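You operate a simulated robot arm through the tools that you are given. There is no shell and no other tool. Be economical: measure what you need, move in short steps, check, and stop when the job is done.

Carry out the task below with a simulated two-armed robot. There is one attempt and no reset: what you move stays moved.

## Task
Hold the purple bottle steady, spray the tile stain twice and wipe it off with the green pad.
Fine: move the bottle to the wall bracket end of the ledge before you wipe; pad back. Set down upright: purple bottle. What is to be rubbed or washed off counts as gone when no trace of it is left.
Where things are to end (x, y in the base frame): purple bottle within 80 mm of [300, -260].

Only the result counts: the job must be done as asked and must still hold three seconds after the hand-in. Knocking over, shifting, dropping, spilling or breaking anything else fails it.

## Robot
Two 7-joint arms with fingered hands on one trunk, on a base that drives. Base frame: it is fixed to the floor where the robot stands at the start and does not move with it; the origin is under the middle of the robot, x ahead of it, y to its left, z up; the surface under the hand at the start is at about z = 860. Lengths are in mm, angles in rad, forces in N, time in s.
The left shoulder is at the start at [60, 138, 907], the right one opposite. With the tool pointing down near the work surface each hand reaches from about 400 to 920 mm from the robot's upright axis, wherever it stands, measured 20 degrees to its own side. Places, roughly: green pad (9x6x5 cm) [400, -100, 900]; tile stain [700, -100, 1000]; white spray button [600, 0, 1000]. Payload 4 kg a hand.
Tool frame (each hand has its own): the origin (TCP) lies between the finger pads and is the grasp point; the fingertips stand 36 mm ahead of it; z points along the fingers, y is the line along which they close. The gripper opens to 120 mm. The gripper's body begins 42 mm behind the TCP. The gripper is a hand of 5 fingers: y runs from the thumb to the fingers, the wrist lies at [-15, -109, -200] in the tool frame, and closing takes about 1.5 s.
Orientation is told as [roll, pitch, yaw] about the base's x, y, z axes, in that order, counted from this pose: with the fingers straight down and the wrist toward the robot, the tool's x, y and z point along [0, 1, 0], [1, 0, 0] and [0, 0, -1] of the base frame.

## Interface
- The arms move only by the tool jog_arm. It takes "left_steps", "right_steps" or both (then of equal length, played together; a hand with none holds still); each is a list of rows, each a list of 6 numbers: the shift along the base's x, y, z in mm, then the turn, a rotation vector about the base's x, y, z in rad. In form: [[dx, dy, dz, wx, wy, wz], ...]. A call has 1 to 8 rows; each row shifts and turns the commanded pose from where the row before left it. "left_gripper" and "right_gripper" are, for a hand that has rows, the finger opening in mm, from 0 to 120, set as the call begins (left out, the last holds). Each row takes 0.2 s and may step no farther than 50 mm and 0.15 rad from the row before; otherwise, or with a gripper value out of range, the whole call is refused. Where a pose cannot be reached the arm comes as near as it can. A force on the tool above 40 N (or 10 N above the force at the start of the call, whichever is more), or a blocked arm, ends the call early, and 0.2 s more pass. Each finger travels about 153 mm/s and halts on what it meets, pressing with about 22 N; the grip force reading is that of the motor and also rises with nothing between the fingers. The clock runs only during rows and for 0.2 s after the last one: add rows that do not move to give the fingers time. The reply holds the time, the measured pose of the TCP, the force on the tool along the base axes, the opening and the grip force, in the units named above and with some noise, with the torque about the TCP (base axes, N m) and any sound that the robot's microphone picked up.
- Cameras (640 x 400 px; columns grow to the right, rows downward): "scene" is now at [55.6, -14.2, 1548.1]; the picture's right is [-0.17, -0.98, 0.00], its down [-0.60, 0.11, -0.79] and it looks along [0.78, -0.14, -0.61] (base axes); focal length 272 px, centre (320, 200). "left" rides on the left gripper at [-69, -79, -131] in its tool frame; the picture's right is [-0.78, -0.29, 0.55], its down [0.55, -0.73, 0.40] and it looks along [0.29, 0.61, 0.74] (tool axes); focal length 222 px, centre (320, 200). "right" rides on the right gripper at [69, -79, -131] in its tool frame; the picture's right is [-0.78, 0.29, -0.55], its down [-0.55, -0.73, 0.40] and it looks along [-0.29, 0.61, 0.74] (tool axes); focal length 222 px, centre (320, 200). There is no depth. A picture from a camera that has moved, and an enlarged one, comes with that camera's place and axes in the base frame and with its lens.
- snapshot(camera): a new picture of that camera. It takes no simulated time.
- slide_trunk(by): slides the trunk up (or, below 0, down) by that many mm; the arms and the scene camera ride with it, the base frame stays. It gives what a move gives, with no picture.
- base_move(legs): drives the robot by 1 to 6 legs, each [ahead, left, turn to the left] in mm, mm and rad, along the robot's own axes; the way and the turn of a leg run together, so that a leg with both is an arc; at most 1500 mm and 3.142 rad a leg. The arms and the cameras ride along, it lands a little off, and it stops where it bumps. It gives what a move gives.
- curl_fingers(index, middle, ring, little, thumb_bend, thumb_turn, hand): sets how far each is bent, from 0 (flat) to 1 (curled in); at 0.3 the hand is open as for a grip, at 0.7 the pads meet at the TCP. One left out holds its place. A second passes; each finger stops where it meets its share of the squeeze, and holds until it gets a number again. A gripper value or a shape takes the hand back. It gives what a move gives, with no picture; readings hold the bend of each and the force on index, middle, ring, little, thumb and palm. thumb_turn goes from beside the hand (0) to across from the fingers (1), as for a grip.
- set_grasp(shape, hand): the hand has 5 fingers and takes this shape, open, in about a second: jaw (thumb against the fingers, like two jaws); tri (thumb and two fingers); tip (a fingertip pinch); poke (one finger out to press); point (the index stretched); flat (the hand flat); cup (the hand cupped); fist (a fist). The gripper value then closes the fingers along that shape, each until it touches; the sizes above hold for jaw. It gives what a move gives, with no picture.
- aim_head(pan, tilt): turns the head with the scene camera to pan (to the left, within 1.501 rad either way) and tilt (down, from -0.506 to 1.204), counted from straight ahead of the robot. It gives what a move gives.
- inspect(camera, box): a new picture of the part [left, top, right, bottom] of that camera's present view, enlarged. It takes no simulated time.
- close_job(): hands the job in; it is judged then, once.

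Go step by step. Nothing tells you exact positions but the pictures and the camera data: compare them with the known pose of the tool, close in by small moves and look again before you grip or let go. The budget is 120 turns and 108 pictures, counting those below and the enlarged ones. Unless the task says otherwise, let go and move clear before handing in.

The tools are called after "Emit:" by a JSON object that holds its "method" and its "body". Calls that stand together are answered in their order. jog_arm: Moves the arms, as the interface text tells. Its arguments: {"type":"object","properties":{"left_steps":{"type":"array","items":{"type":"array","items":{"type":"number"}}},"left_gripper":{"type":"number"},"right_steps":{"type":"array","items":{"type":"array","items":{"type":"number"}}},"right_gripper":{"type":"number"}},"required":[]} The other tools are called the same way: slide_trunk (by) slides the trunk up or down; set_grasp (shape, hand) gives the hand a shape; curl_fingers (index, middle, ring, little, thumb_bend, thumb_turn, hand) moves the fingers one by one; base_move (legs) drives the base; aim_head (pan, tilt) turns the head that bears the scene camera; snapshot (camera) takes a picture; inspect (camera, box) takes an enlarged picture of a part of a camera's view; close_job () hands the job in.

At the start:

```text
clock: 0.0
left_eef_pos: [471.7, 125.5, 1312.2]
left_tool_rot: [0.001, -0.001, -0.001]
left_contact_force: [0.8, -0.8, -0.7]
left_ft_torque: [0.03, 0.02, 0.03]
left_width: 119.9
left_gripper_force: 0.0
left_shape: jaw
left_bend: [0.3, 0.3, 0.3, 0.3, 0.3, 0.97]
left_finger forces: [0.1, 0.0, 0.0, 0.0, 0.0, 0.1]
right_eef_pos: [430.8, -230.6, 1368.7]
right_tool_rot: [0.001, 0.0, 0.0]
right_contact_force: [-0.4, -0.6, 0.3]
right_ft_torque: [-0.02, 0.04, 0.01]
right_width: 119.8
right_gripper_force: 0.1
right_shape: jaw
right_bend: [0.3, 0.3, 0.3, 0.3, 0.3, 0.97]
right_finger forces: [0.1, 0.1, 0.0, 0.1, 0.1, 0.0]
trunk travel left (down, up): [-475.0, 115.0]
robot x, y, heading: [-2.0, 0.7, -0.001]
head pan, tilt: [-0.175, 0.661]
```

scene: 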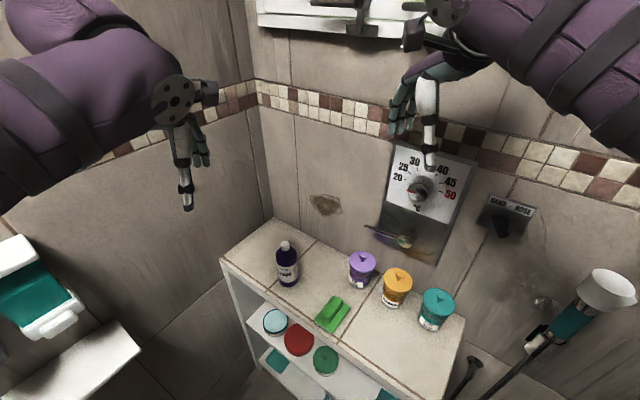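
right: 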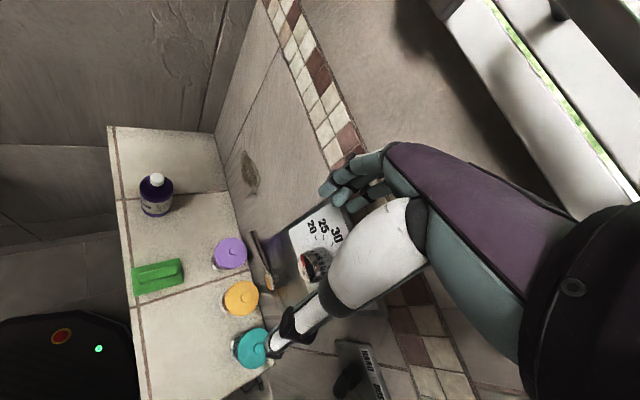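
left: 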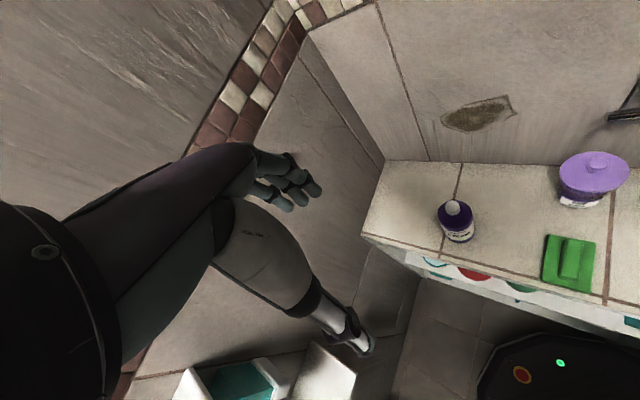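

The ledge runs diagonally, with the bottle near (555,-7), the pad near (410,-105), and the stain on the wall near (690,-140,1035). I'll look closer at the bottle, its nozzle and the stain.

Emit:
{"method": "inspect", "body": {"camera": "scene", "box": [215, 180, 375, 280]}}

Emit:
{"method": "inspect", "body": {"camera": "scene", "box": [220, 220, 480, 382]}}

Emit:
{"method": "inspect", "body": {"camera": "left", "box": [360, 80, 640, 255]}}

```text
4.00 times, centred on (295, 230) of scene
camera zoom: at [55.6, -14.2, 1548.1], right [-0.17, -0.98, 0.0], down [-0.6, 0.11, -0.79], along [0.78, -0.14, -0.61], focal length 1088 px, centre (420, 80)
```

zoom: 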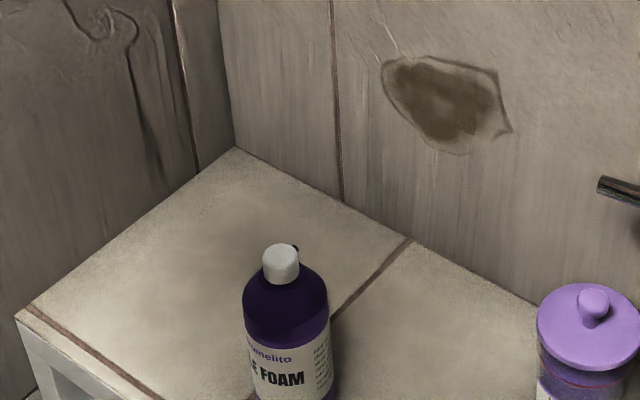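

```text
2.46 times, centred on (350, 301) of scene
camera zoom: at [55.6, -14.2, 1548.1], right [-0.17, -0.98, 0.0], down [-0.6, 0.11, -0.79], along [0.78, -0.14, -0.61], focal length 669 px, centre (246, -49)
```

zoom: 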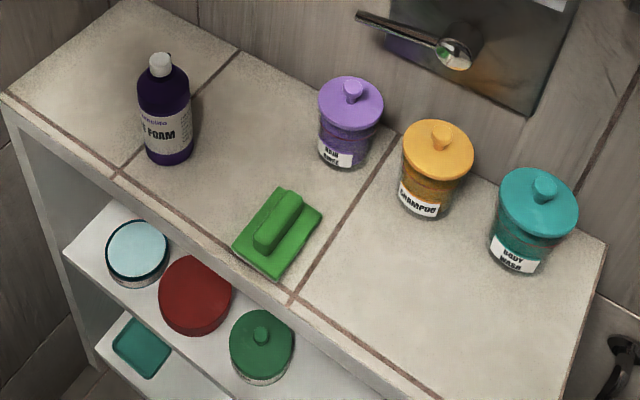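

```text
2.29 times, centred on (500, 168) of left
camera zoom: at [393.2, 56.2, 1443.6], right [-0.29, -0.78, -0.55], down [-0.73, 0.55, -0.4], along [0.61, 0.29, -0.74], focal length 508 px, centre (-91, 274)
```

zoom: 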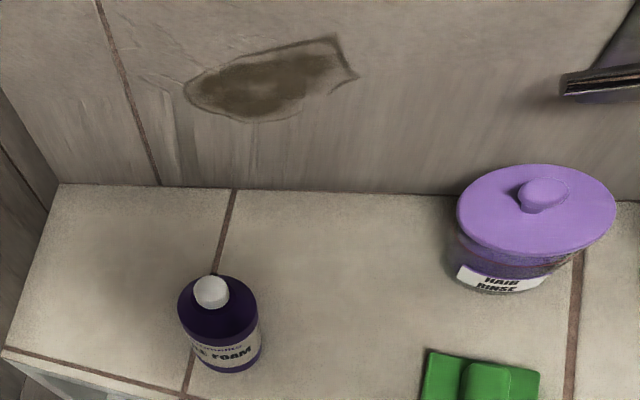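

A dark nozzle tip seems to show on the far side of the white button. I'll zoom in on it from both cameras.

Emit:
{"method": "inspect", "body": {"camera": "scene", "box": [265, 232, 313, 262]}}

Emit:
{"method": "inspect", "body": {"camera": "left", "box": [425, 185, 489, 245]}}

Emit:
{"method": "inspect", "body": {"camera": "right", "box": [120, 160, 200, 220]}}

```text
13.33 times, centred on (289, 247) of scene
camera zoom: at [55.6, -14.2, 1548.1], right [-0.17, -0.98, 0.0], down [-0.6, 0.11, -0.79], along [0.78, -0.14, -0.61], focal length 3625 px, centre (733, -427)
```

zoom: 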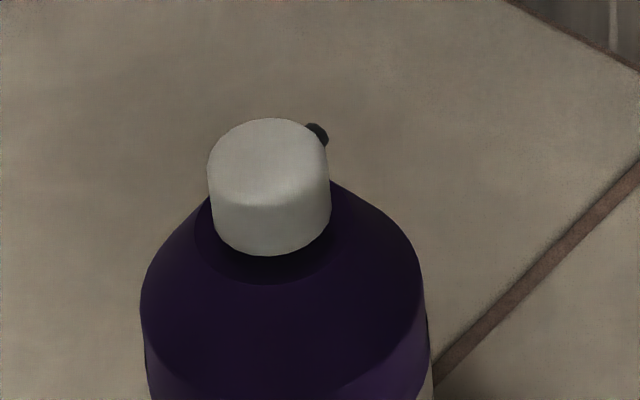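

```text
6.67 times, centred on (457, 215) of left
camera zoom: at [393.2, 56.2, 1443.6], right [-0.29, -0.78, -0.55], down [-0.73, 0.55, -0.4], along [0.61, 0.29, -0.74], focal length 1481 px, centre (-593, 100)
```

zoom: 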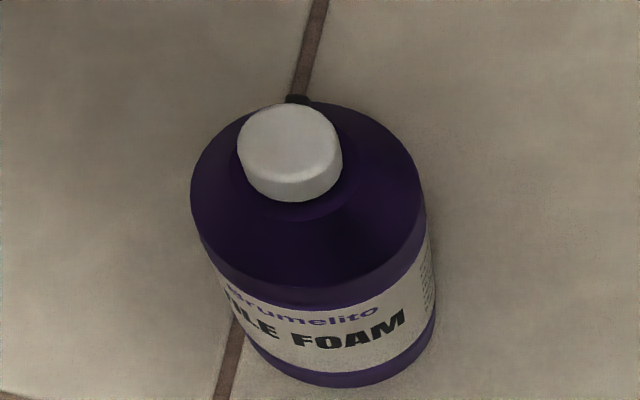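

```text
6.67 times, centred on (160, 190) of right
camera zoom: at [352.4, -162.1, 1499.9], right [0.29, -0.78, 0.55], down [-0.73, -0.55, -0.4], along [0.61, -0.29, -0.74], focal length 1481 px, centre (1387, 267)
```

zoom: 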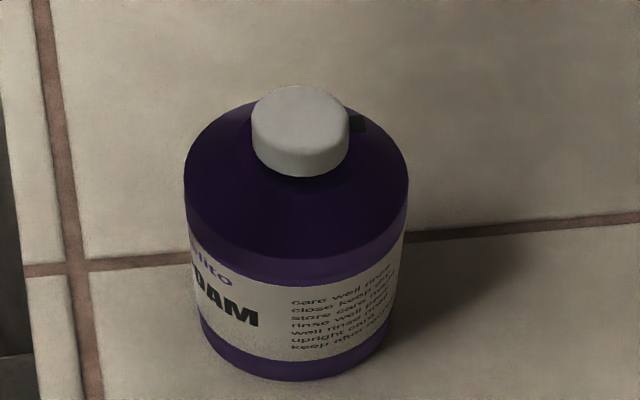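

The button is near (572,-11,998) and its nozzle points at the wall toward the stain. The left hand will hold the bottle from the front and the right will press. I'll turn the left hand to horizontal while it's up high.

Emit:
{"method": "jog_arm", "body": {"left_steps": [[0, 0, -20, -0.15, 0, 0], [0, 0, -20, -0.15, 0, 0], [0, 0, -20, -0.15, 0, 0], [0, 0, -20, -0.15, 0, 0], [0, 0, -20, -0.15, 0, 0], [0, 0, -20, -0.15, 0, 0], [0, 0, -20, -0.15, 0, 0], [0, 0, -20, -0.15, 0, 0]]}}

Emit:
{"method": "jog_arm", "body": {"left_steps": [[0, 0, 0, -0.15, 0, 0], [0, 0, 0, -0.15, 0, 0], [0, 0, 0, -0.071, 0, 0], [0, 0, -10, 0, 0, 0.15], [0, 0, -10, 0, 0, 0.15], [0, 0, -10, 0, 0, 0.15], [0, 0, -10, 0, 0, 0.15], [0, 0, -10, 0, 0, 0.15]]}}

```text
clock: 1.8
left_eef_pos: [470.4, 125.4, 1143.4]
left_tool_rot: [-1.201, 0.0, -0.002]
left_contact_force: [1.2, -0.1, -0.8]
left_ft_torque: [0.01, 0.05, 0.0]
left_width: 119.9
left_gripper_force: 0.0
left_shape: jaw
left_bend: [0.3, 0.3, 0.3, 0.3, 0.3, 0.97]
left_finger forces: [0.1, 0.0, 0.0, 0.0, 0.0, 0.1]
right_eef_pos: [431.5, -232.2, 1359.3]
right_tool_rot: [0.0, 0.0, 0.0]
right_contact_force: [-0.1, 0.0, -0.4]
right_ft_torque: [-0.04, -0.02, -0.01]
right_width: 120.0
right_gripper_force: 0.1
right_shape: jaw
right_bend: [0.3, 0.3, 0.3, 0.3, 0.3, 0.97]
right_finger forces: [0.1, 0.0, 0.0, 0.0, 0.0, 0.0]
trunk travel left (down, up): [-475.0, 115.0]
robot x, y, heading: [1.6, -2.0, -0.003]
head pan, tilt: [-0.175, 0.661]
```

```text
clock: 3.6
left_eef_pos: [499.8, 138.1, 1111.5]
left_tool_rot: [-1.571, 0.0, 0.648]
left_contact_force: [-0.7, 0.3, 0.4]
left_ft_torque: [0.03, -0.01, -0.01]
left_width: 120.2
left_gripper_force: 0.0
left_shape: jaw
left_bend: [0.3, 0.3, 0.3, 0.3, 0.3, 0.97]
left_finger forces: [0.0, 0.0, 0.1, 0.0, 0.0, 0.1]
left hand out of reach, approached as far as the arm can: row 7, 8
right_eef_pos: [429.0, -231.3, 1360.4]
right_tool_rot: [0.0, -0.001, -0.001]
right_contact_force: [-0.5, 0.4, 1.6]
right_ft_torque: [0.0, 0.02, 0.0]
right_width: 120.0
right_gripper_force: 0.1
right_shape: jaw
right_bend: [0.3, 0.3, 0.3, 0.3, 0.3, 0.97]
right_finger forces: [0.0, 0.0, 0.1, 0.1, 0.0, 0.0]
trunk travel left (down, up): [-475.0, 115.0]
robot x, y, heading: [-1.4, 0.3, 0.001]
head pan, tilt: [-0.175, 0.661]
```

The arm is too folded this close in. I'll back the base a little, then check the view.

Emit:
{"method": "base_move", "body": {"legs": [[-120, 0, 0]]}}

Emit:
{"method": "jog_arm", "body": {"left_steps": [[20, 0, 0, 0, 0, 0.1], [20, 0, -20, 0, 0, 0.05], [20, 0, -30, 0, 0, 0], [0, 0, 0, 0, 0, 0]]}}

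Emit:
{"method": "snapshot", "body": {"camera": "scene"}}

Emit:
{"method": "snapshot", "body": {"camera": "left"}}

```text
clock: 4.8
left_eef_pos: [381.4, 138.2, 1112.7]
left_tool_rot: [-1.57, -0.001, 0.648]
left_contact_force: [-0.2, 0.4, 0.4]
left_ft_torque: [0.01, 0.0, 0.04]
left_width: 120.2
left_gripper_force: 0.1
left_shape: jaw
left_bend: [0.3, 0.3, 0.3, 0.3, 0.3, 0.97]
left_finger forces: [0.0, 0.1, 0.0, 0.0, 0.0, 0.1]
right_eef_pos: [309.4, -229.9, 1360.6]
right_tool_rot: [0.0, -0.001, 0.001]
right_contact_force: [0.0, 0.4, -0.4]
right_ft_torque: [0.02, -0.02, -0.04]
right_width: 119.8
right_gripper_force: 0.1
right_shape: jaw
right_bend: [0.3, 0.3, 0.3, 0.3, 0.3, 0.97]
right_finger forces: [0.0, 0.1, 0.1, 0.0, 0.0, 0.0]
trunk travel left (down, up): [-475.0, 115.0]
robot x, y, heading: [-121.0, -0.3, 0.001]
head pan, tilt: [-0.175, 0.661]
```

```text
clock: 5.8
left_eef_pos: [440.6, 140.3, 1053.0]
left_tool_rot: [-1.571, 0.001, 0.8]
left_contact_force: [0.6, 0.3, 0.1]
left_ft_torque: [0.01, -0.04, -0.03]
left_width: 119.9
left_gripper_force: 0.0
left_shape: jaw
left_bend: [0.3, 0.3, 0.3, 0.3, 0.3, 0.97]
left_finger forces: [0.0, 0.0, 0.0, 0.0, 0.0, 0.0]
left hand out of reach, approached as far as the arm can: row 1
right_eef_pos: [312.2, -230.5, 1353.0]
right_tool_rot: [-0.001, -0.001, 0.001]
right_contact_force: [-0.5, 0.6, 0.0]
right_ft_torque: [-0.02, 0.02, 0.02]
right_width: 119.9
right_gripper_force: 0.1
right_shape: jaw
right_bend: [0.3, 0.3, 0.3, 0.3, 0.3, 0.97]
right_finger forces: [0.1, 0.1, 0.0, 0.0, 0.0, 0.1]
trunk travel left (down, up): [-475.0, 115.0]
robot x, y, heading: [-117.5, 1.5, -0.002]
head pan, tilt: [-0.175, 0.661]
```

```text
98 pictures are left
camera scene: at [-63.9, -14.0, 1548.2], right [-0.17, -0.99, 0.0], down [-0.6, 0.1, -0.79], along [0.78, -0.13, -0.61], focal length 272 px, centre (320, 200)
```

scene: 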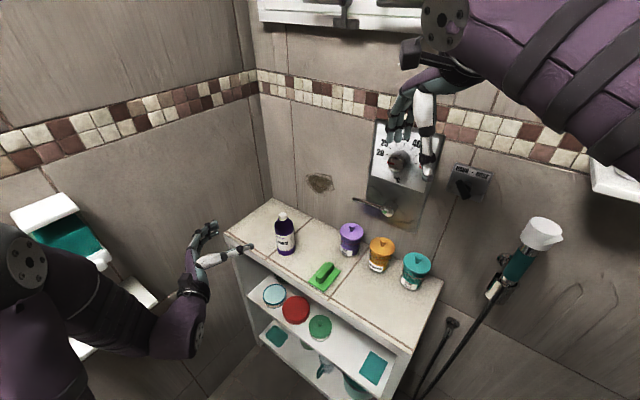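

```text
97 pictures are left
camera left: at [291.5, 174.4, 1121.5], right [0.19, -0.59, 0.78], down [-0.23, -0.8, -0.55], along [0.96, -0.08, -0.29], focal length 222 px, centre (320, 200)
```

left: 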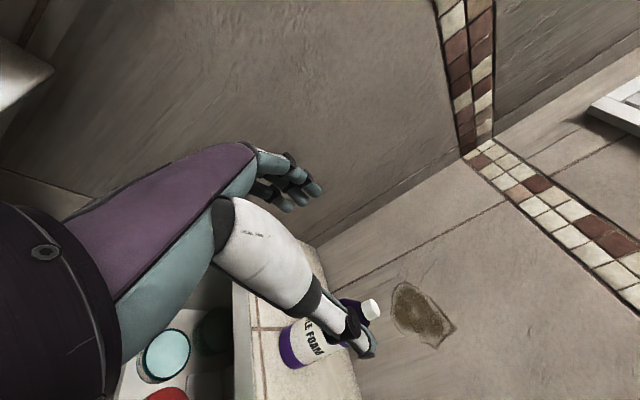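

The hand is level and pointing at the wall. I'll shift it in line with the bottle and lower it to body height, still about 200 mm short.

Emit:
{"method": "jog_arm", "body": {"left_steps": [[-12, -12, -30, 0, 0, 0], [0, 0, -45, 0, 0, 0], [0, 0, -45, 0, 0, 0], [0, 0, -13, 0, 0, 0], [36, -35, 0, 0, 0, 0], [0, 0, 0, 0, 0, 0]]}}

Emit:
{"method": "snapshot", "body": {"camera": "left"}}

Emit:
{"method": "inspect", "body": {"camera": "scene", "box": [180, 180, 360, 292]}}

```text
refused: row 5 steps farther than a row can; nothing moved
```

```text
96 pictures are left
camera left: at [291.5, 174.4, 1121.5], right [0.19, -0.59, 0.78], down [-0.23, -0.8, -0.55], along [0.96, -0.08, -0.29], focal length 222 px, centre (320, 200)
```

left: 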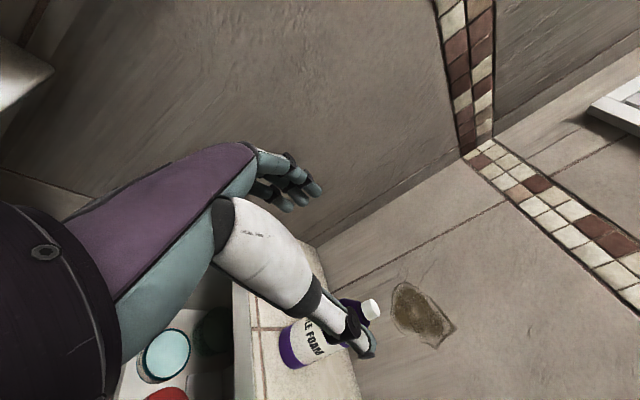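

```text
3.56 times, centred on (270, 236) of scene
camera zoom: at [-63.9, -14.0, 1548.2], right [-0.17, -0.99, 0.0], down [-0.6, 0.1, -0.79], along [0.78, -0.13, -0.61], focal length 967 px, centre (498, 72)
```

zoom: 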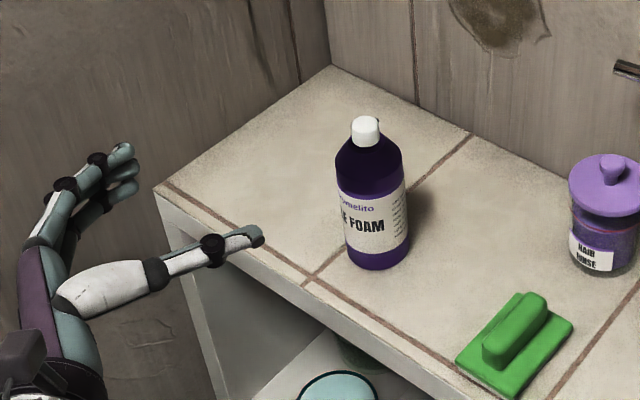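

The bottle refines to about (577,-10), radius about 32, and the ledge surface may be as low as 840. I'll approach in smaller steps.

Emit:
{"method": "jog_arm", "body": {"left_steps": [[-9, -9, -30, 0, 0, 0], [0, 0, -45, 0, 0, 0], [0, 0, -45, 0, 0, 0], [0, 0, -15, 0, 0, 0], [32, -31, 0, 0, 0, 0], [0, 0, 0, 0, 0, 0]]}}

Emit:
{"method": "snapshot", "body": {"camera": "left"}}

Emit:
{"method": "inspect", "body": {"camera": "scene", "box": [180, 190, 360, 302]}}

```text
clock: 7.2
left_eef_pos: [461.9, 100.0, 920.0]
left_tool_rot: [-1.571, 0.0, 0.797]
left_contact_force: [0.2, 0.0, -0.7]
left_ft_torque: [0.0, -0.01, -0.01]
left_width: 120.0
left_gripper_force: 0.0
left_shape: jaw
left_bend: [0.3, 0.3, 0.3, 0.3, 0.3, 0.97]
left_finger forces: [0.1, 0.0, 0.1, 0.1, 0.0, 0.0]
right_eef_pos: [311.5, -230.5, 1351.7]
right_tool_rot: [0.002, -0.001, 0.001]
right_contact_force: [-0.3, 0.4, -0.5]
right_ft_torque: [0.06, 0.03, 0.0]
right_width: 119.8
right_gripper_force: 0.0
right_shape: jaw
right_bend: [0.3, 0.3, 0.3, 0.3, 0.3, 0.97]
right_finger forces: [0.0, 0.0, 0.1, 0.1, 0.0, 0.1]
trunk travel left (down, up): [-475.0, 115.0]
robot x, y, heading: [-118.7, 0.9, 0.003]
head pan, tilt: [-0.175, 0.661]
```

```text
94 pictures are left
camera left: at [312.9, 134.3, 988.2], right [0.19, -0.59, 0.78], down [-0.23, -0.8, -0.55], along [0.96, -0.08, -0.29], focal length 222 px, centre (320, 200)
```

left: 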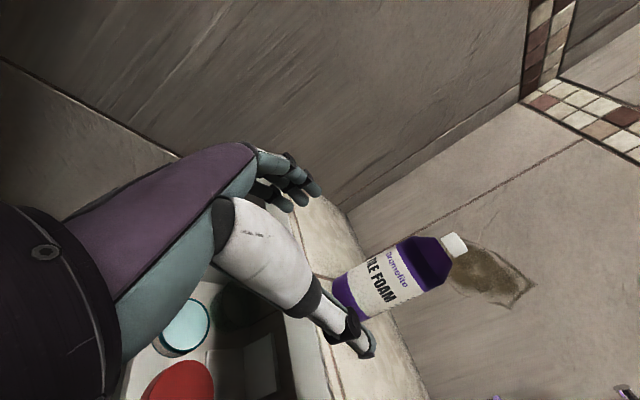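

```text
3.56 times, centred on (270, 246) of scene
camera zoom: at [-63.8, -14.6, 1548.2], right [-0.17, -0.99, 0.0], down [-0.6, 0.11, -0.79], along [0.78, -0.13, -0.61], focal length 967 px, centre (498, 36)
```

zoom: 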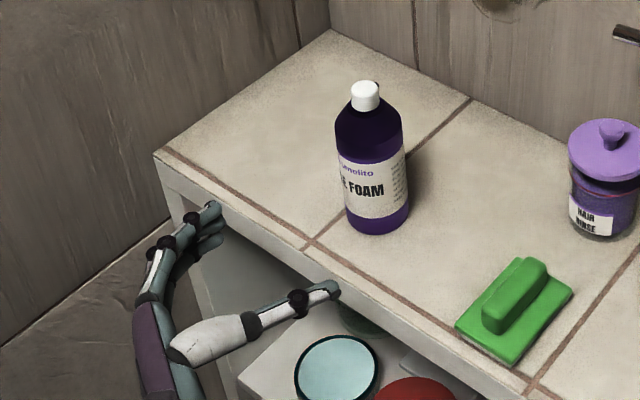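

The alignment is within a few mm. I'm advancing most of the way and checking finger clearance before the rest.

Emit:
{"method": "jog_arm", "body": {"left_steps": [[26, -27, 0, 0, 0, 0], [26, -27, 0, 0, 0, 0], [25, -26, 0, 0, 0, 0], [0, 0, 0, 0, 0, 0]]}}

Emit:
{"method": "snapshot", "body": {"camera": "left"}}

Emit:
{"method": "inspect", "body": {"camera": "scene", "box": [220, 190, 340, 265]}}

```text
clock: 8.2
left_eef_pos: [540.9, 18.1, 915.9]
left_tool_rot: [-1.569, -0.002, 0.797]
left_contact_force: [-0.5, -0.2, -0.4]
left_ft_torque: [0.03, 0.0, -0.01]
left_width: 119.8
left_gripper_force: 0.1
left_shape: jaw
left_bend: [0.3, 0.3, 0.3, 0.3, 0.3, 0.97]
left_finger forces: [0.0, 0.0, 0.0, 0.1, 0.1, 0.0]
right_eef_pos: [311.4, -230.7, 1352.7]
right_tool_rot: [-0.001, -0.001, 0.002]
right_contact_force: [-0.1, -0.1, -0.6]
right_ft_torque: [0.03, 0.01, -0.01]
right_width: 119.8
right_gripper_force: 0.0
right_shape: jaw
right_bend: [0.3, 0.3, 0.3, 0.3, 0.3, 0.97]
right_finger forces: [0.1, 0.1, 0.0, 0.0, 0.0, 0.0]
trunk travel left (down, up): [-475.0, 115.0]
robot x, y, heading: [-118.8, 1.8, 0.003]
head pan, tilt: [-0.175, 0.661]
```

```text
92 pictures are left
camera left: at [392.2, 52.5, 985.9], right [0.19, -0.59, 0.78], down [-0.23, -0.8, -0.55], along [0.96, -0.07, -0.29], focal length 222 px, centre (320, 200)
```

left: 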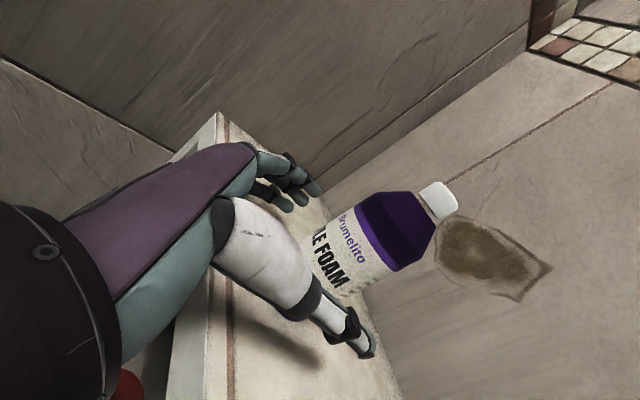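

```text
5.33 times, centred on (280, 228) of scene
camera zoom: at [-63.7, -14.1, 1548.2], right [-0.17, -0.99, 0.0], down [-0.6, 0.1, -0.79], along [0.78, -0.13, -0.61], focal length 1450 px, centre (533, 53)
```

zoom: 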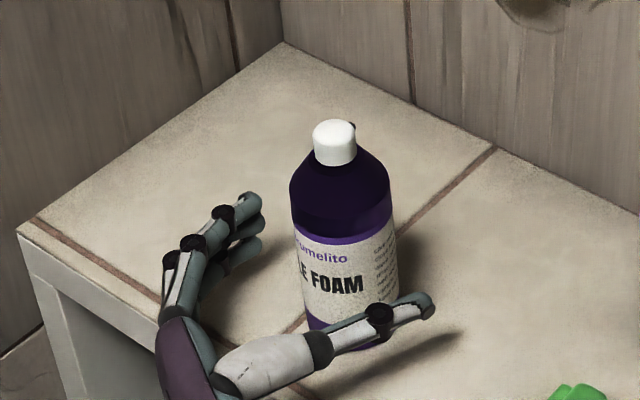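

The bottle sits between the thumb and fingers. I'm advancing the last 43 mm.

Emit:
{"method": "jog_arm", "body": {"left_steps": [[15, -15, 2, 0, 0, 0], [15, -15, 2, 0, 0, 0], [0, 0, 0, 0, 0, 0]]}}

Emit:
{"method": "inspect", "body": {"camera": "scene", "box": [220, 190, 340, 265]}}

Emit:
{"method": "snapshot", "body": {"camera": "left"}}

```text
clock: 9.0
left_eef_pos: [571.9, -10.6, 921.1]
left_tool_rot: [-1.57, -0.001, 0.798]
left_contact_force: [-0.2, 0.5, 0.2]
left_ft_torque: [0.0, -0.01, -0.05]
left_width: 119.8
left_gripper_force: 0.1
left_shape: jaw
left_bend: [0.3, 0.3, 0.3, 0.3, 0.3, 0.97]
left_finger forces: [0.1, 0.0, 0.0, 0.0, 0.1, 0.0]
right_eef_pos: [311.9, -229.3, 1353.0]
right_tool_rot: [0.001, 0.001, 0.002]
right_contact_force: [0.5, -0.3, 0.5]
right_ft_torque: [0.02, 0.05, 0.01]
right_width: 120.0
right_gripper_force: 0.0
right_shape: jaw
right_bend: [0.3, 0.3, 0.3, 0.3, 0.3, 0.97]
right_finger forces: [0.0, 0.0, 0.1, 0.0, 0.0, 0.0]
trunk travel left (down, up): [-475.0, 115.0]
robot x, y, heading: [-120.0, -2.7, 0.001]
head pan, tilt: [-0.175, 0.661]
```

```text
5.33 times, centred on (280, 228) of scene
camera zoom: at [-63.6, -14.1, 1548.2], right [-0.17, -0.99, 0.0], down [-0.6, 0.1, -0.79], along [0.78, -0.13, -0.61], focal length 1450 px, centre (533, 53)
```

zoom: 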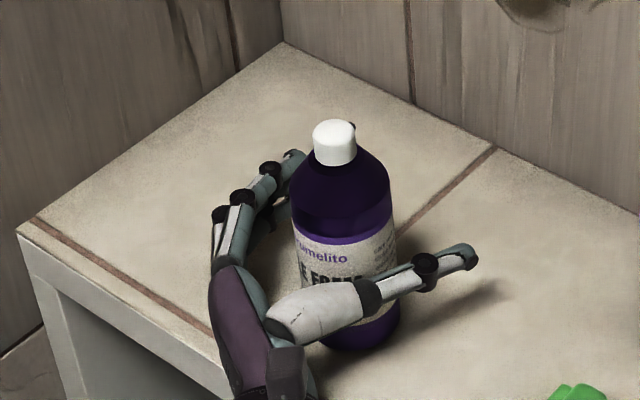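

```text
89 pictures are left
camera left: at [423.1, 22.9, 989.6], right [0.19, -0.59, 0.78], down [-0.23, -0.8, -0.55], along [0.95, -0.07, -0.29], focal length 222 px, centre (320, 200)
```

left: 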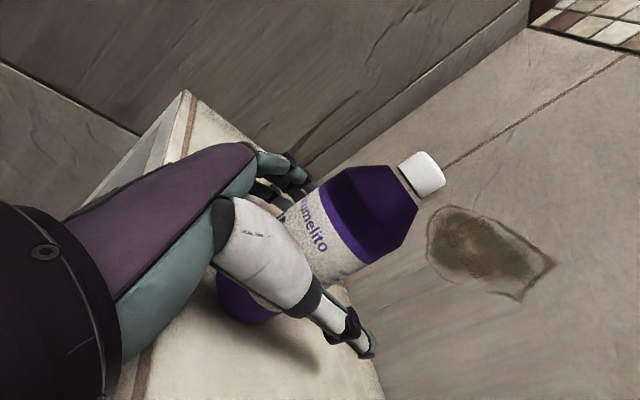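

The bottle is centred in the grip, so I'm closing.

Emit:
{"method": "jog_arm", "body": {"left_steps": [[0, 0, 0, 0, 0, 0], [0, 0, 0, 0, 0, 0], [0, 0, 0, 0, 0, 0], [0, 0, 0, 0, 0, 0], [0, 0, 0, 0, 0, 0], [0, 0, 0, 0, 0, 0], [0, 0, 0, 0, 0, 0], [0, 0, 0, 0, 0, 0]], "left_gripper": 20}}

Emit:
{"method": "inspect", "body": {"camera": "scene", "box": [220, 190, 340, 265]}}

Emit:
{"method": "snapshot", "body": {"camera": "left"}}

Emit:
{"method": "set_grasp", "body": {"hand": "right", "shape": "poke"}}

Emit:
{"method": "snapshot", "body": {"camera": "right"}}

```text
clock: 10.8
left_eef_pos: [572.0, -10.7, 921.7]
left_tool_rot: [-1.571, 0.0, 0.797]
left_contact_force: [0.1, -0.7, 1.0]
left_ft_torque: [0.02, -0.02, -0.01]
left_width: 18.0
left_gripper_force: 21.7
left_shape: jaw
left_bend: [0.72, 0.7, 0.7, 0.71, 0.73, 1.0]
left_finger forces: [13.0, 4.9, 4.2, 1.7, 23.0, 0.1]
right_eef_pos: [311.4, -229.2, 1351.9]
right_tool_rot: [0.001, -0.001, 0.0]
right_contact_force: [0.0, -0.2, -0.5]
right_ft_torque: [0.0, 0.01, -0.02]
right_width: 119.9
right_gripper_force: 0.1
right_shape: jaw
right_bend: [0.3, 0.3, 0.3, 0.3, 0.3, 0.97]
right_finger forces: [0.0, 0.1, 0.1, 0.0, 0.0, 0.0]
trunk travel left (down, up): [-475.0, 115.0]
robot x, y, heading: [-115.8, -2.7, 0.004]
head pan, tilt: [-0.175, 0.661]
```

```text
5.33 times, centred on (280, 228) of scene
camera zoom: at [-63.6, -14.2, 1548.2], right [-0.17, -0.99, 0.0], down [-0.6, 0.1, -0.79], along [0.78, -0.13, -0.61], focal length 1450 px, centre (533, 53)
```

zoom: 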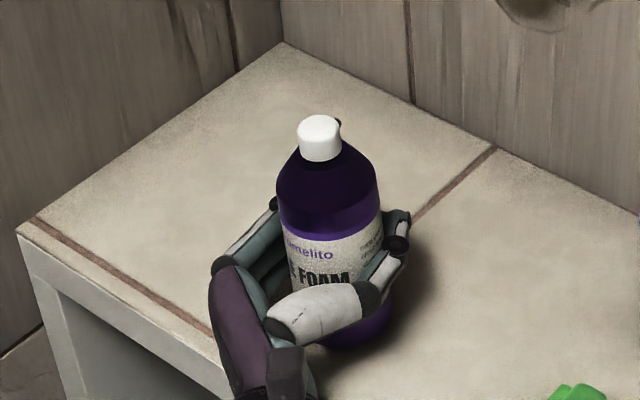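

```text
87 pictures are left
camera left: at [422.9, 22.8, 989.7], right [0.19, -0.59, 0.78], down [-0.23, -0.8, -0.55], along [0.95, -0.08, -0.29], focal length 222 px, centre (320, 200)
```

left: 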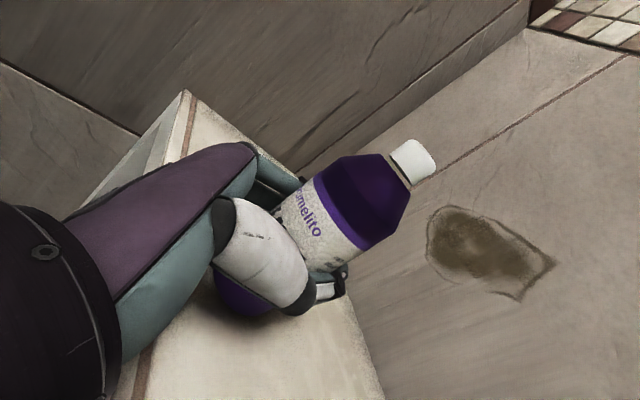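

```text
clock: 11.7
left_eef_pos: [571.8, -12.8, 919.8]
left_tool_rot: [-1.571, 0.002, 0.796]
left_contact_force: [0.7, -0.6, 1.9]
left_ft_torque: [-0.01, -0.06, -0.04]
left_width: 18.2
left_gripper_force: 21.5
left_shape: jaw
left_bend: [0.72, 0.7, 0.7, 0.71, 0.73, 1.0]
left_finger forces: [13.0, 5.0, 4.2, 1.7, 23.0, 0.1]
right_eef_pos: [310.9, -231.0, 1351.7]
right_tool_rot: [0.0, 0.0, 0.001]
right_contact_force: [0.1, -0.1, 0.0]
right_ft_torque: [-0.01, 0.0, 0.01]
right_width: 0.0
right_gripper_force: 0.1
right_shape: poke
right_bend: [0.7, 0.7, 0.99, 0.99, 1.0, 1.0]
right_finger forces: [0.0, 0.0, 0.0, 0.1, 0.1, 0.0]
trunk travel left (down, up): [-475.0, 115.0]
robot x, y, heading: [-119.7, 2.4, -0.003]
head pan, tilt: [-0.175, 0.661]
```

```text
86 pictures are left
camera right: at [233.5, -161.7, 1483.1], right [0.29, -0.78, 0.55], down [-0.73, -0.55, -0.4], along [0.61, -0.28, -0.74], focal length 222 px, centre (320, 200)
```

right: 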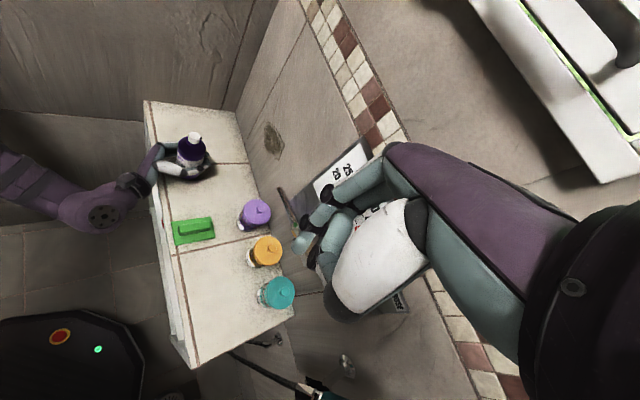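

The bottle is caged firmly, with a slight lean. I'll lift it about 35 mm so the nozzle is level with the stain and see how it sits.

Emit:
{"method": "jog_arm", "body": {"left_steps": [[0, 0, 10, 0, 0, 0], [0, 0, 15, 0, 0, 0], [0, 0, 10, 0, 0, 0], [0, 0, 0, 0, 0, 0]]}}

Emit:
{"method": "inspect", "body": {"camera": "scene", "box": [250, 160, 370, 235]}}

Emit:
{"method": "inspect", "body": {"camera": "right", "box": [130, 100, 310, 212]}}

Emit:
{"method": "inspect", "body": {"camera": "left", "box": [200, 100, 600, 350]}}

```text
clock: 12.7
left_eef_pos: [570.4, -12.9, 955.8]
left_tool_rot: [-1.568, 0.0, 0.798]
left_contact_force: [-0.2, -0.9, -1.9]
left_ft_torque: [0.01, 0.01, 0.01]
left_width: 18.0
left_gripper_force: 22.0
left_shape: jaw
left_bend: [0.72, 0.7, 0.7, 0.71, 0.73, 1.0]
left_finger forces: [13.0, 4.9, 4.0, 1.7, 22.8, 0.0]
right_eef_pos: [312.1, -230.3, 1351.3]
right_tool_rot: [0.0, 0.0, 0.002]
right_contact_force: [0.6, 0.0, 0.6]
right_ft_torque: [0.0, 0.0, 0.02]
right_width: 0.0
right_gripper_force: 0.0
right_shape: poke
right_bend: [0.7, 0.7, 0.99, 0.99, 1.0, 1.0]
right_finger forces: [0.0, 0.1, 0.1, 0.1, 0.1, 0.1]
trunk travel left (down, up): [-475.0, 115.0]
robot x, y, heading: [-116.1, 2.0, 0.003]
head pan, tilt: [-0.175, 0.661]
```

```text
5.33 times, centred on (310, 198) of scene
camera zoom: at [-63.3, -14.2, 1548.1], right [-0.17, -0.99, 0.0], down [-0.6, 0.1, -0.79], along [0.78, -0.13, -0.61], focal length 1450 px, centre (373, 213)
```

zoom: 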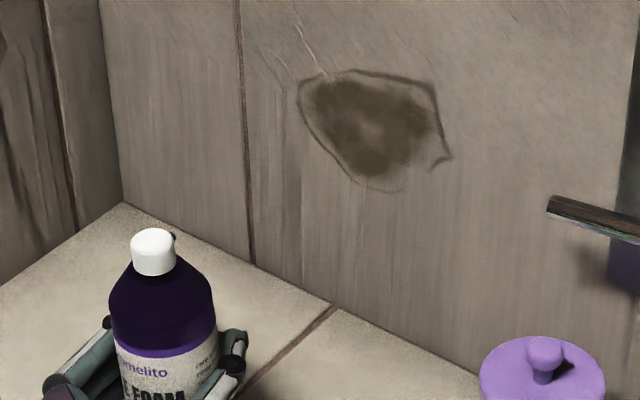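

```text
3.56 times, centred on (220, 156) of right
camera zoom: at [233.8, -161.6, 1483.1], right [0.29, -0.78, 0.55], down [-0.73, -0.55, -0.4], along [0.61, -0.28, -0.74], focal length 790 px, centre (676, 356)
```

zoom: 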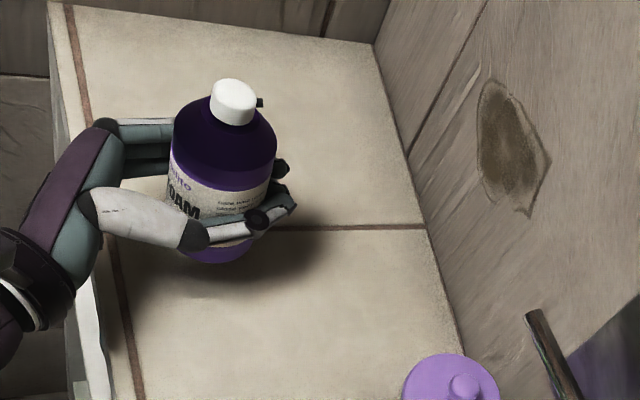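

```text
1.60 times, centred on (400, 225) of left
camera zoom: at [421.8, 22.9, 1024.5], right [0.19, -0.59, 0.78], down [-0.23, -0.8, -0.55], along [0.95, -0.08, -0.29], focal length 355 px, centre (192, 160)
```

zoom: 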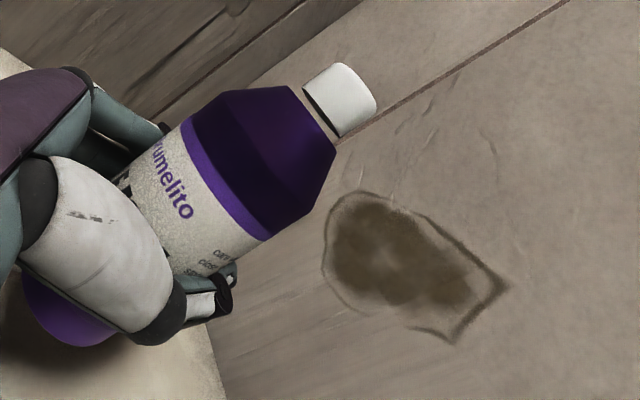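

The nozzle heading is about -47°, toward the stain centre near (707,-150,1009). The bottle leans about 4° away from the wall, so I'll straighten it and rest it back on the ledge for firm support while I press.

Emit:
{"method": "jog_arm", "body": {"left_steps": [[0, 0, 0, 0.04, 0.02, 0], [0, 0, 0, 0.02, 0.01, 0], [0, 0, -10, 0, 0, 0], [0, 0, 0, 0, 0, 0]]}}

Emit:
{"method": "inspect", "body": {"camera": "scene", "box": [220, 190, 340, 265]}}

Emit:
{"method": "inspect", "body": {"camera": "right", "box": [140, 110, 260, 185]}}

```text
clock: 13.7
left_eef_pos: [570.6, -11.4, 946.2]
left_tool_rot: [-1.506, -0.023, 0.798]
left_contact_force: [0.5, -0.5, -1.8]
left_ft_torque: [-0.01, -0.01, -0.02]
left_width: 18.1
left_gripper_force: 21.9
left_shape: jaw
left_bend: [0.72, 0.7, 0.7, 0.71, 0.73, 1.0]
left_finger forces: [13.0, 4.9, 4.1, 1.7, 22.8, 0.1]
right_eef_pos: [311.7, -229.5, 1352.4]
right_tool_rot: [0.0, 0.001, 0.0]
right_contact_force: [-0.3, 0.9, -0.1]
right_ft_torque: [0.01, 0.0, -0.01]
right_width: 0.0
right_gripper_force: 0.1
right_shape: poke
right_bend: [0.7, 0.7, 0.99, 0.99, 1.0, 1.0]
right_finger forces: [0.0, 0.0, 0.0, 0.1, 0.0, 0.0]
trunk travel left (down, up): [-475.0, 115.0]
robot x, y, heading: [-120.1, -0.9, 0.0]
head pan, tilt: [-0.175, 0.661]
```

```text
5.33 times, centred on (280, 228) of scene
camera zoom: at [-63.4, -14.1, 1548.1], right [-0.17, -0.99, 0.0], down [-0.6, 0.1, -0.79], along [0.78, -0.13, -0.61], focal length 1450 px, centre (533, 53)
```

zoom: 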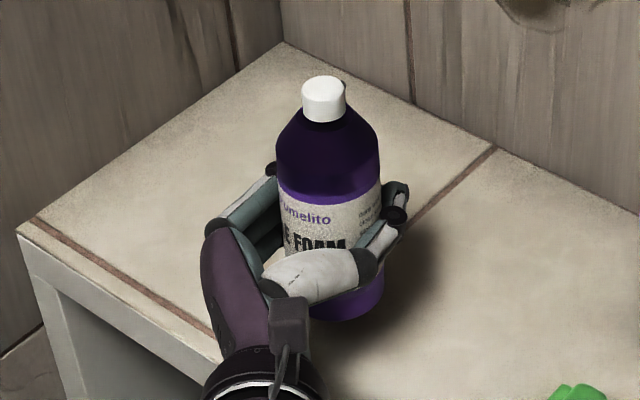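

```text
5.33 times, centred on (200, 148) of right
camera zoom: at [233.8, -161.5, 1483.1], right [0.29, -0.78, 0.55], down [-0.73, -0.55, -0.4], along [0.61, -0.28, -0.74], focal length 1185 px, centre (960, 480)
```

zoom: 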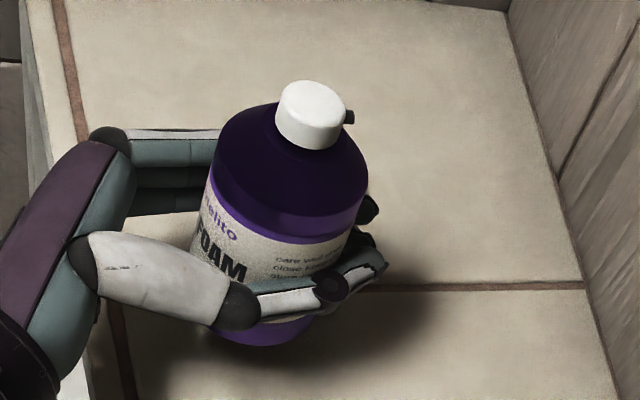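

The bottle is upright again. I'm lowering it gently to touch the ledge.

Emit:
{"method": "jog_arm", "body": {"left_steps": [[0, 0, -10, 0, 0, 0], [0, 0, -6, 0, 0, 0], [0, 0, -4, 0, 0, 0], [0, 0, -3, 0, 0, 0], [0, 0, 0, 0, 0, 0]]}}

Emit:
{"method": "snapshot", "body": {"camera": "scene"}}

```text
clock: 14.9
left_eef_pos: [571.5, -10.6, 923.3]
left_tool_rot: [-1.507, -0.022, 0.798]
left_contact_force: [-0.1, -0.7, -2.4]
left_ft_torque: [0.02, 0.0, 0.02]
left_width: 18.3
left_gripper_force: 22.3
left_shape: jaw
left_bend: [0.72, 0.7, 0.7, 0.71, 0.73, 1.0]
left_finger forces: [13.0, 4.9, 4.2, 1.7, 22.6, 0.0]
right_eef_pos: [312.2, -230.0, 1352.8]
right_tool_rot: [-0.001, -0.003, 0.001]
right_contact_force: [-0.1, -0.5, -0.3]
right_ft_torque: [0.01, 0.01, 0.02]
right_width: 0.0
right_gripper_force: 0.0
right_shape: poke
right_bend: [0.7, 0.7, 0.99, 0.99, 1.0, 1.0]
right_finger forces: [0.1, 0.1, 0.1, 0.0, 0.0, 0.1]
trunk travel left (down, up): [-475.0, 115.0]
robot x, y, heading: [-117.1, -1.0, -0.001]
head pan, tilt: [-0.175, 0.661]
```

```text
80 pictures are left
camera scene: at [-63.4, -14.1, 1548.1], right [-0.17, -0.99, 0.0], down [-0.6, 0.1, -0.79], along [0.78, -0.13, -0.61], focal length 272 px, centre (320, 200)
```

scene: 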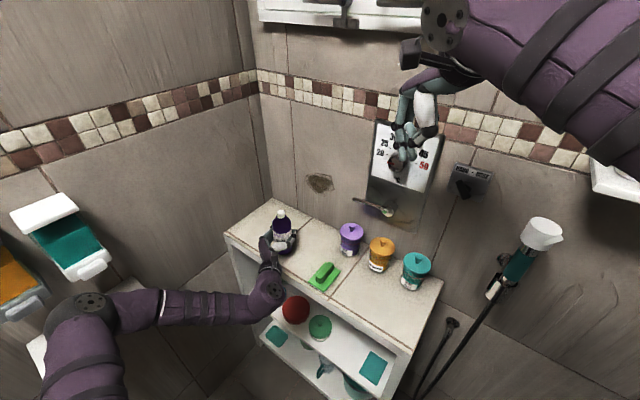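

Next I need to know where the right poke fingertip is relative to the TCP.

Emit:
{"method": "inspect", "body": {"camera": "right", "box": [260, 130, 460, 330]}}

Emit:
{"method": "inspect", "body": {"camera": "scene", "box": [370, 50, 470, 190]}}

```text
2.00 times, centred on (360, 230) of right
camera zoom: at [233.8, -161.6, 1483.1], right [0.29, -0.78, 0.55], down [-0.73, -0.55, -0.4], along [0.61, -0.28, -0.74], focal length 444 px, centre (240, 140)
```

zoom: 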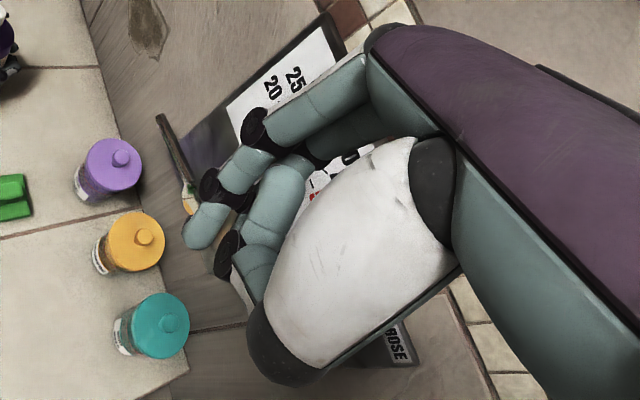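

```text
2.86 times, centred on (420, 120) of scene
camera zoom: at [-63.4, -14.1, 1548.1], right [-0.17, -0.99, 0.0], down [-0.6, 0.1, -0.79], along [0.78, -0.13, -0.61], focal length 777 px, centre (34, 429)
```

zoom: 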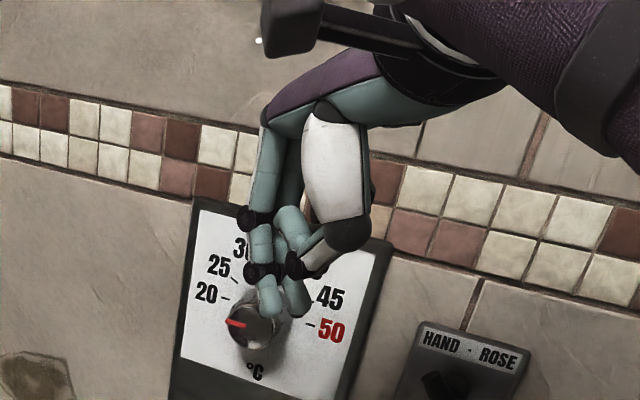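

The index tip is roughly at TCP + (-12, +22, -8). I'll tuck the middle finger away and bring the hand above the button.

Emit:
{"method": "curl_fingers", "body": {"hand": "right", "middle": 1.0}}

Emit:
{"method": "jog_arm", "body": {"right_steps": [[33, 24, -20, 0, 0, 0], [33, 24, -25, 0, 0, 0], [33, 24, -25, 0, 0, 0], [33, 24, -25, 0, 0, 0], [33, 24, -25, 0, 0, 0], [33, 24, -25, 0, 0, 0], [33, 24, -25, 0, 0, 0], [33, 24, -25, 0, 0, 0]]}}

Emit:
{"method": "snapshot", "body": {"camera": "scene"}}

Emit:
{"method": "snapshot", "body": {"camera": "right"}}

Emit:
{"method": "snapshot", "body": {"camera": "left"}}

```text
clock: 15.9
left_eef_pos: [571.8, -10.6, 923.7]
left_tool_rot: [-1.505, -0.022, 0.799]
left_contact_force: [0.4, 0.1, -0.8]
left_ft_torque: [0.0, 0.01, 0.01]
left_width: 17.9
left_gripper_force: 22.0
left_shape: jaw
left_bend: [0.72, 0.7, 0.7, 0.71, 0.73, 1.0]
left_finger forces: [13.0, 4.9, 4.1, 1.7, 22.6, 0.0]
right_eef_pos: [312.9, -229.3, 1352.6]
right_tool_rot: [0.001, 0.0, 0.002]
right_contact_force: [-1.1, -0.2, 0.2]
right_ft_torque: [0.0, 0.01, 0.0]
right_width: 36.7
right_gripper_force: 0.1
right_shape: fingers
right_bend: [0.7, 1.0, 0.99, 0.99, 1.0, 1.0]
right_finger forces: [0.0, 0.0, 0.0, 0.0, 0.1, 0.0]
trunk travel left (down, up): [-475.0, 115.0]
robot x, y, heading: [-117.1, -0.3, 0.005]
head pan, tilt: [-0.175, 0.661]
```

```text
clock: 17.7
left_eef_pos: [573.2, -9.4, 922.8]
left_tool_rot: [-1.505, -0.021, 0.797]
left_contact_force: [0.6, -0.3, -2.6]
left_ft_torque: [-0.02, 0.0, -0.03]
left_width: 18.0
left_gripper_force: 21.9
left_shape: jaw
left_bend: [0.72, 0.7, 0.7, 0.71, 0.73, 1.0]
left_finger forces: [13.1, 4.9, 4.0, 1.7, 22.6, 0.0]
right_eef_pos: [582.0, -37.5, 1156.5]
right_tool_rot: [0.001, -0.001, 0.002]
right_contact_force: [0.8, 0.1, -0.4]
right_ft_torque: [0.0, 0.01, 0.01]
right_width: 36.5
right_gripper_force: 0.0
right_shape: fingers
right_bend: [0.7, 1.0, 0.99, 0.99, 1.0, 1.0]
right_finger forces: [0.1, 0.1, 0.0, 0.1, 0.1, 0.0]
trunk travel left (down, up): [-475.0, 115.0]
robot x, y, heading: [-117.5, -1.9, 0.003]
head pan, tilt: [-0.175, 0.661]
```

```text
77 pictures are left
camera scene: at [-62.2, -13.5, 1548.1], right [-0.17, -0.99, 0.0], down [-0.61, 0.1, -0.79], along [0.78, -0.14, -0.61], focal length 272 px, centre (320, 200)
```

scene: 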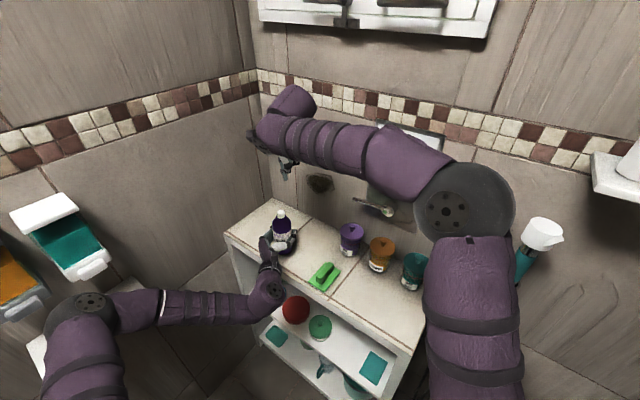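

```text
76 pictures are left
camera right: at [503.6, 31.1, 1287.8], right [0.29, -0.78, 0.55], down [-0.73, -0.55, -0.4], along [0.61, -0.28, -0.74], focal length 222 px, centre (320, 200)
```

right: 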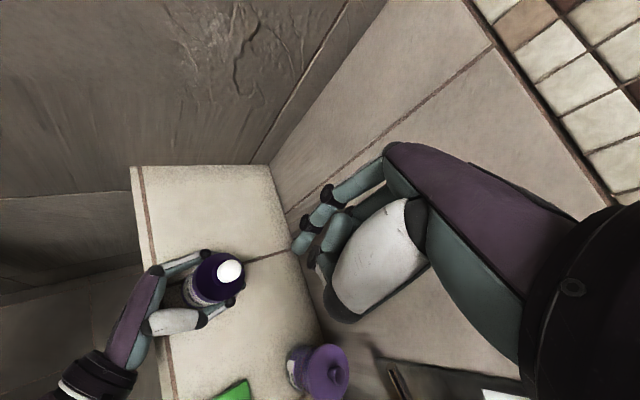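

```text
75 pictures are left
camera left: at [426.5, 20.1, 998.5], right [0.21, -0.64, 0.74], down [-0.25, -0.77, -0.59], along [0.95, -0.06, -0.32], focal length 222 px, centre (320, 200)
```

left: 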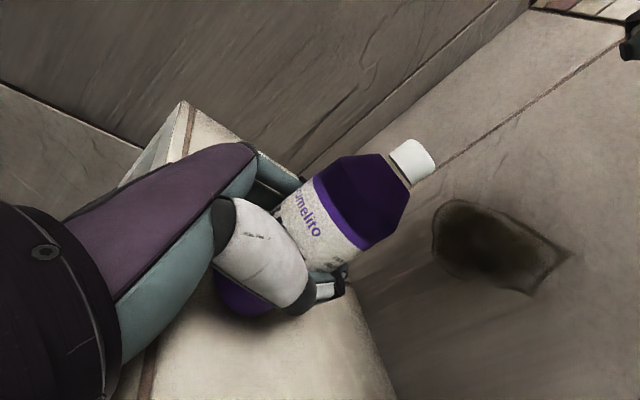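

Emit:
{"method": "inspect", "body": {"camera": "scene", "box": [255, 140, 335, 240]}}

Emit:
{"method": "inspect", "body": {"camera": "right", "box": [180, 160, 380, 320]}}

```text
4.00 times, centred on (295, 190) of scene
camera zoom: at [-62.2, -13.5, 1548.1], right [-0.17, -0.99, 0.0], down [-0.61, 0.1, -0.79], along [0.78, -0.14, -0.61], focal length 1088 px, centre (420, 240)
```

zoom: 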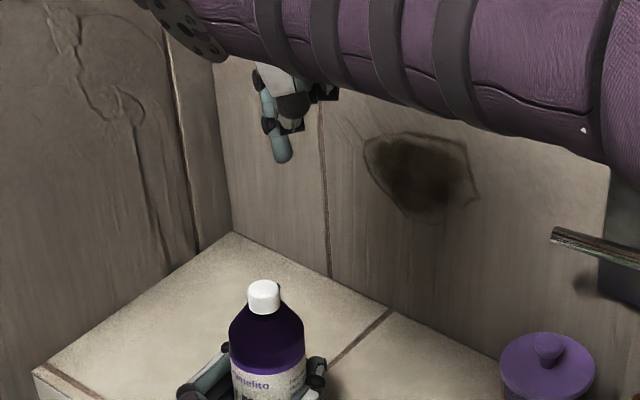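

```text
2.50 times, centred on (280, 240) of right
camera zoom: at [503.6, 31.1, 1287.8], right [0.29, -0.78, 0.55], down [-0.73, -0.55, -0.4], along [0.61, -0.28, -0.74], focal length 555 px, centre (420, 100)
```

zoom: 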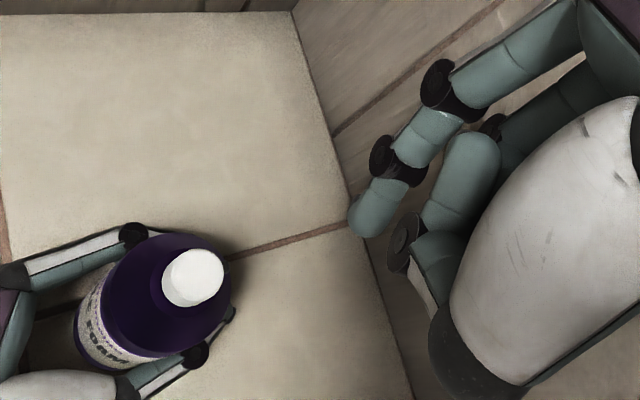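

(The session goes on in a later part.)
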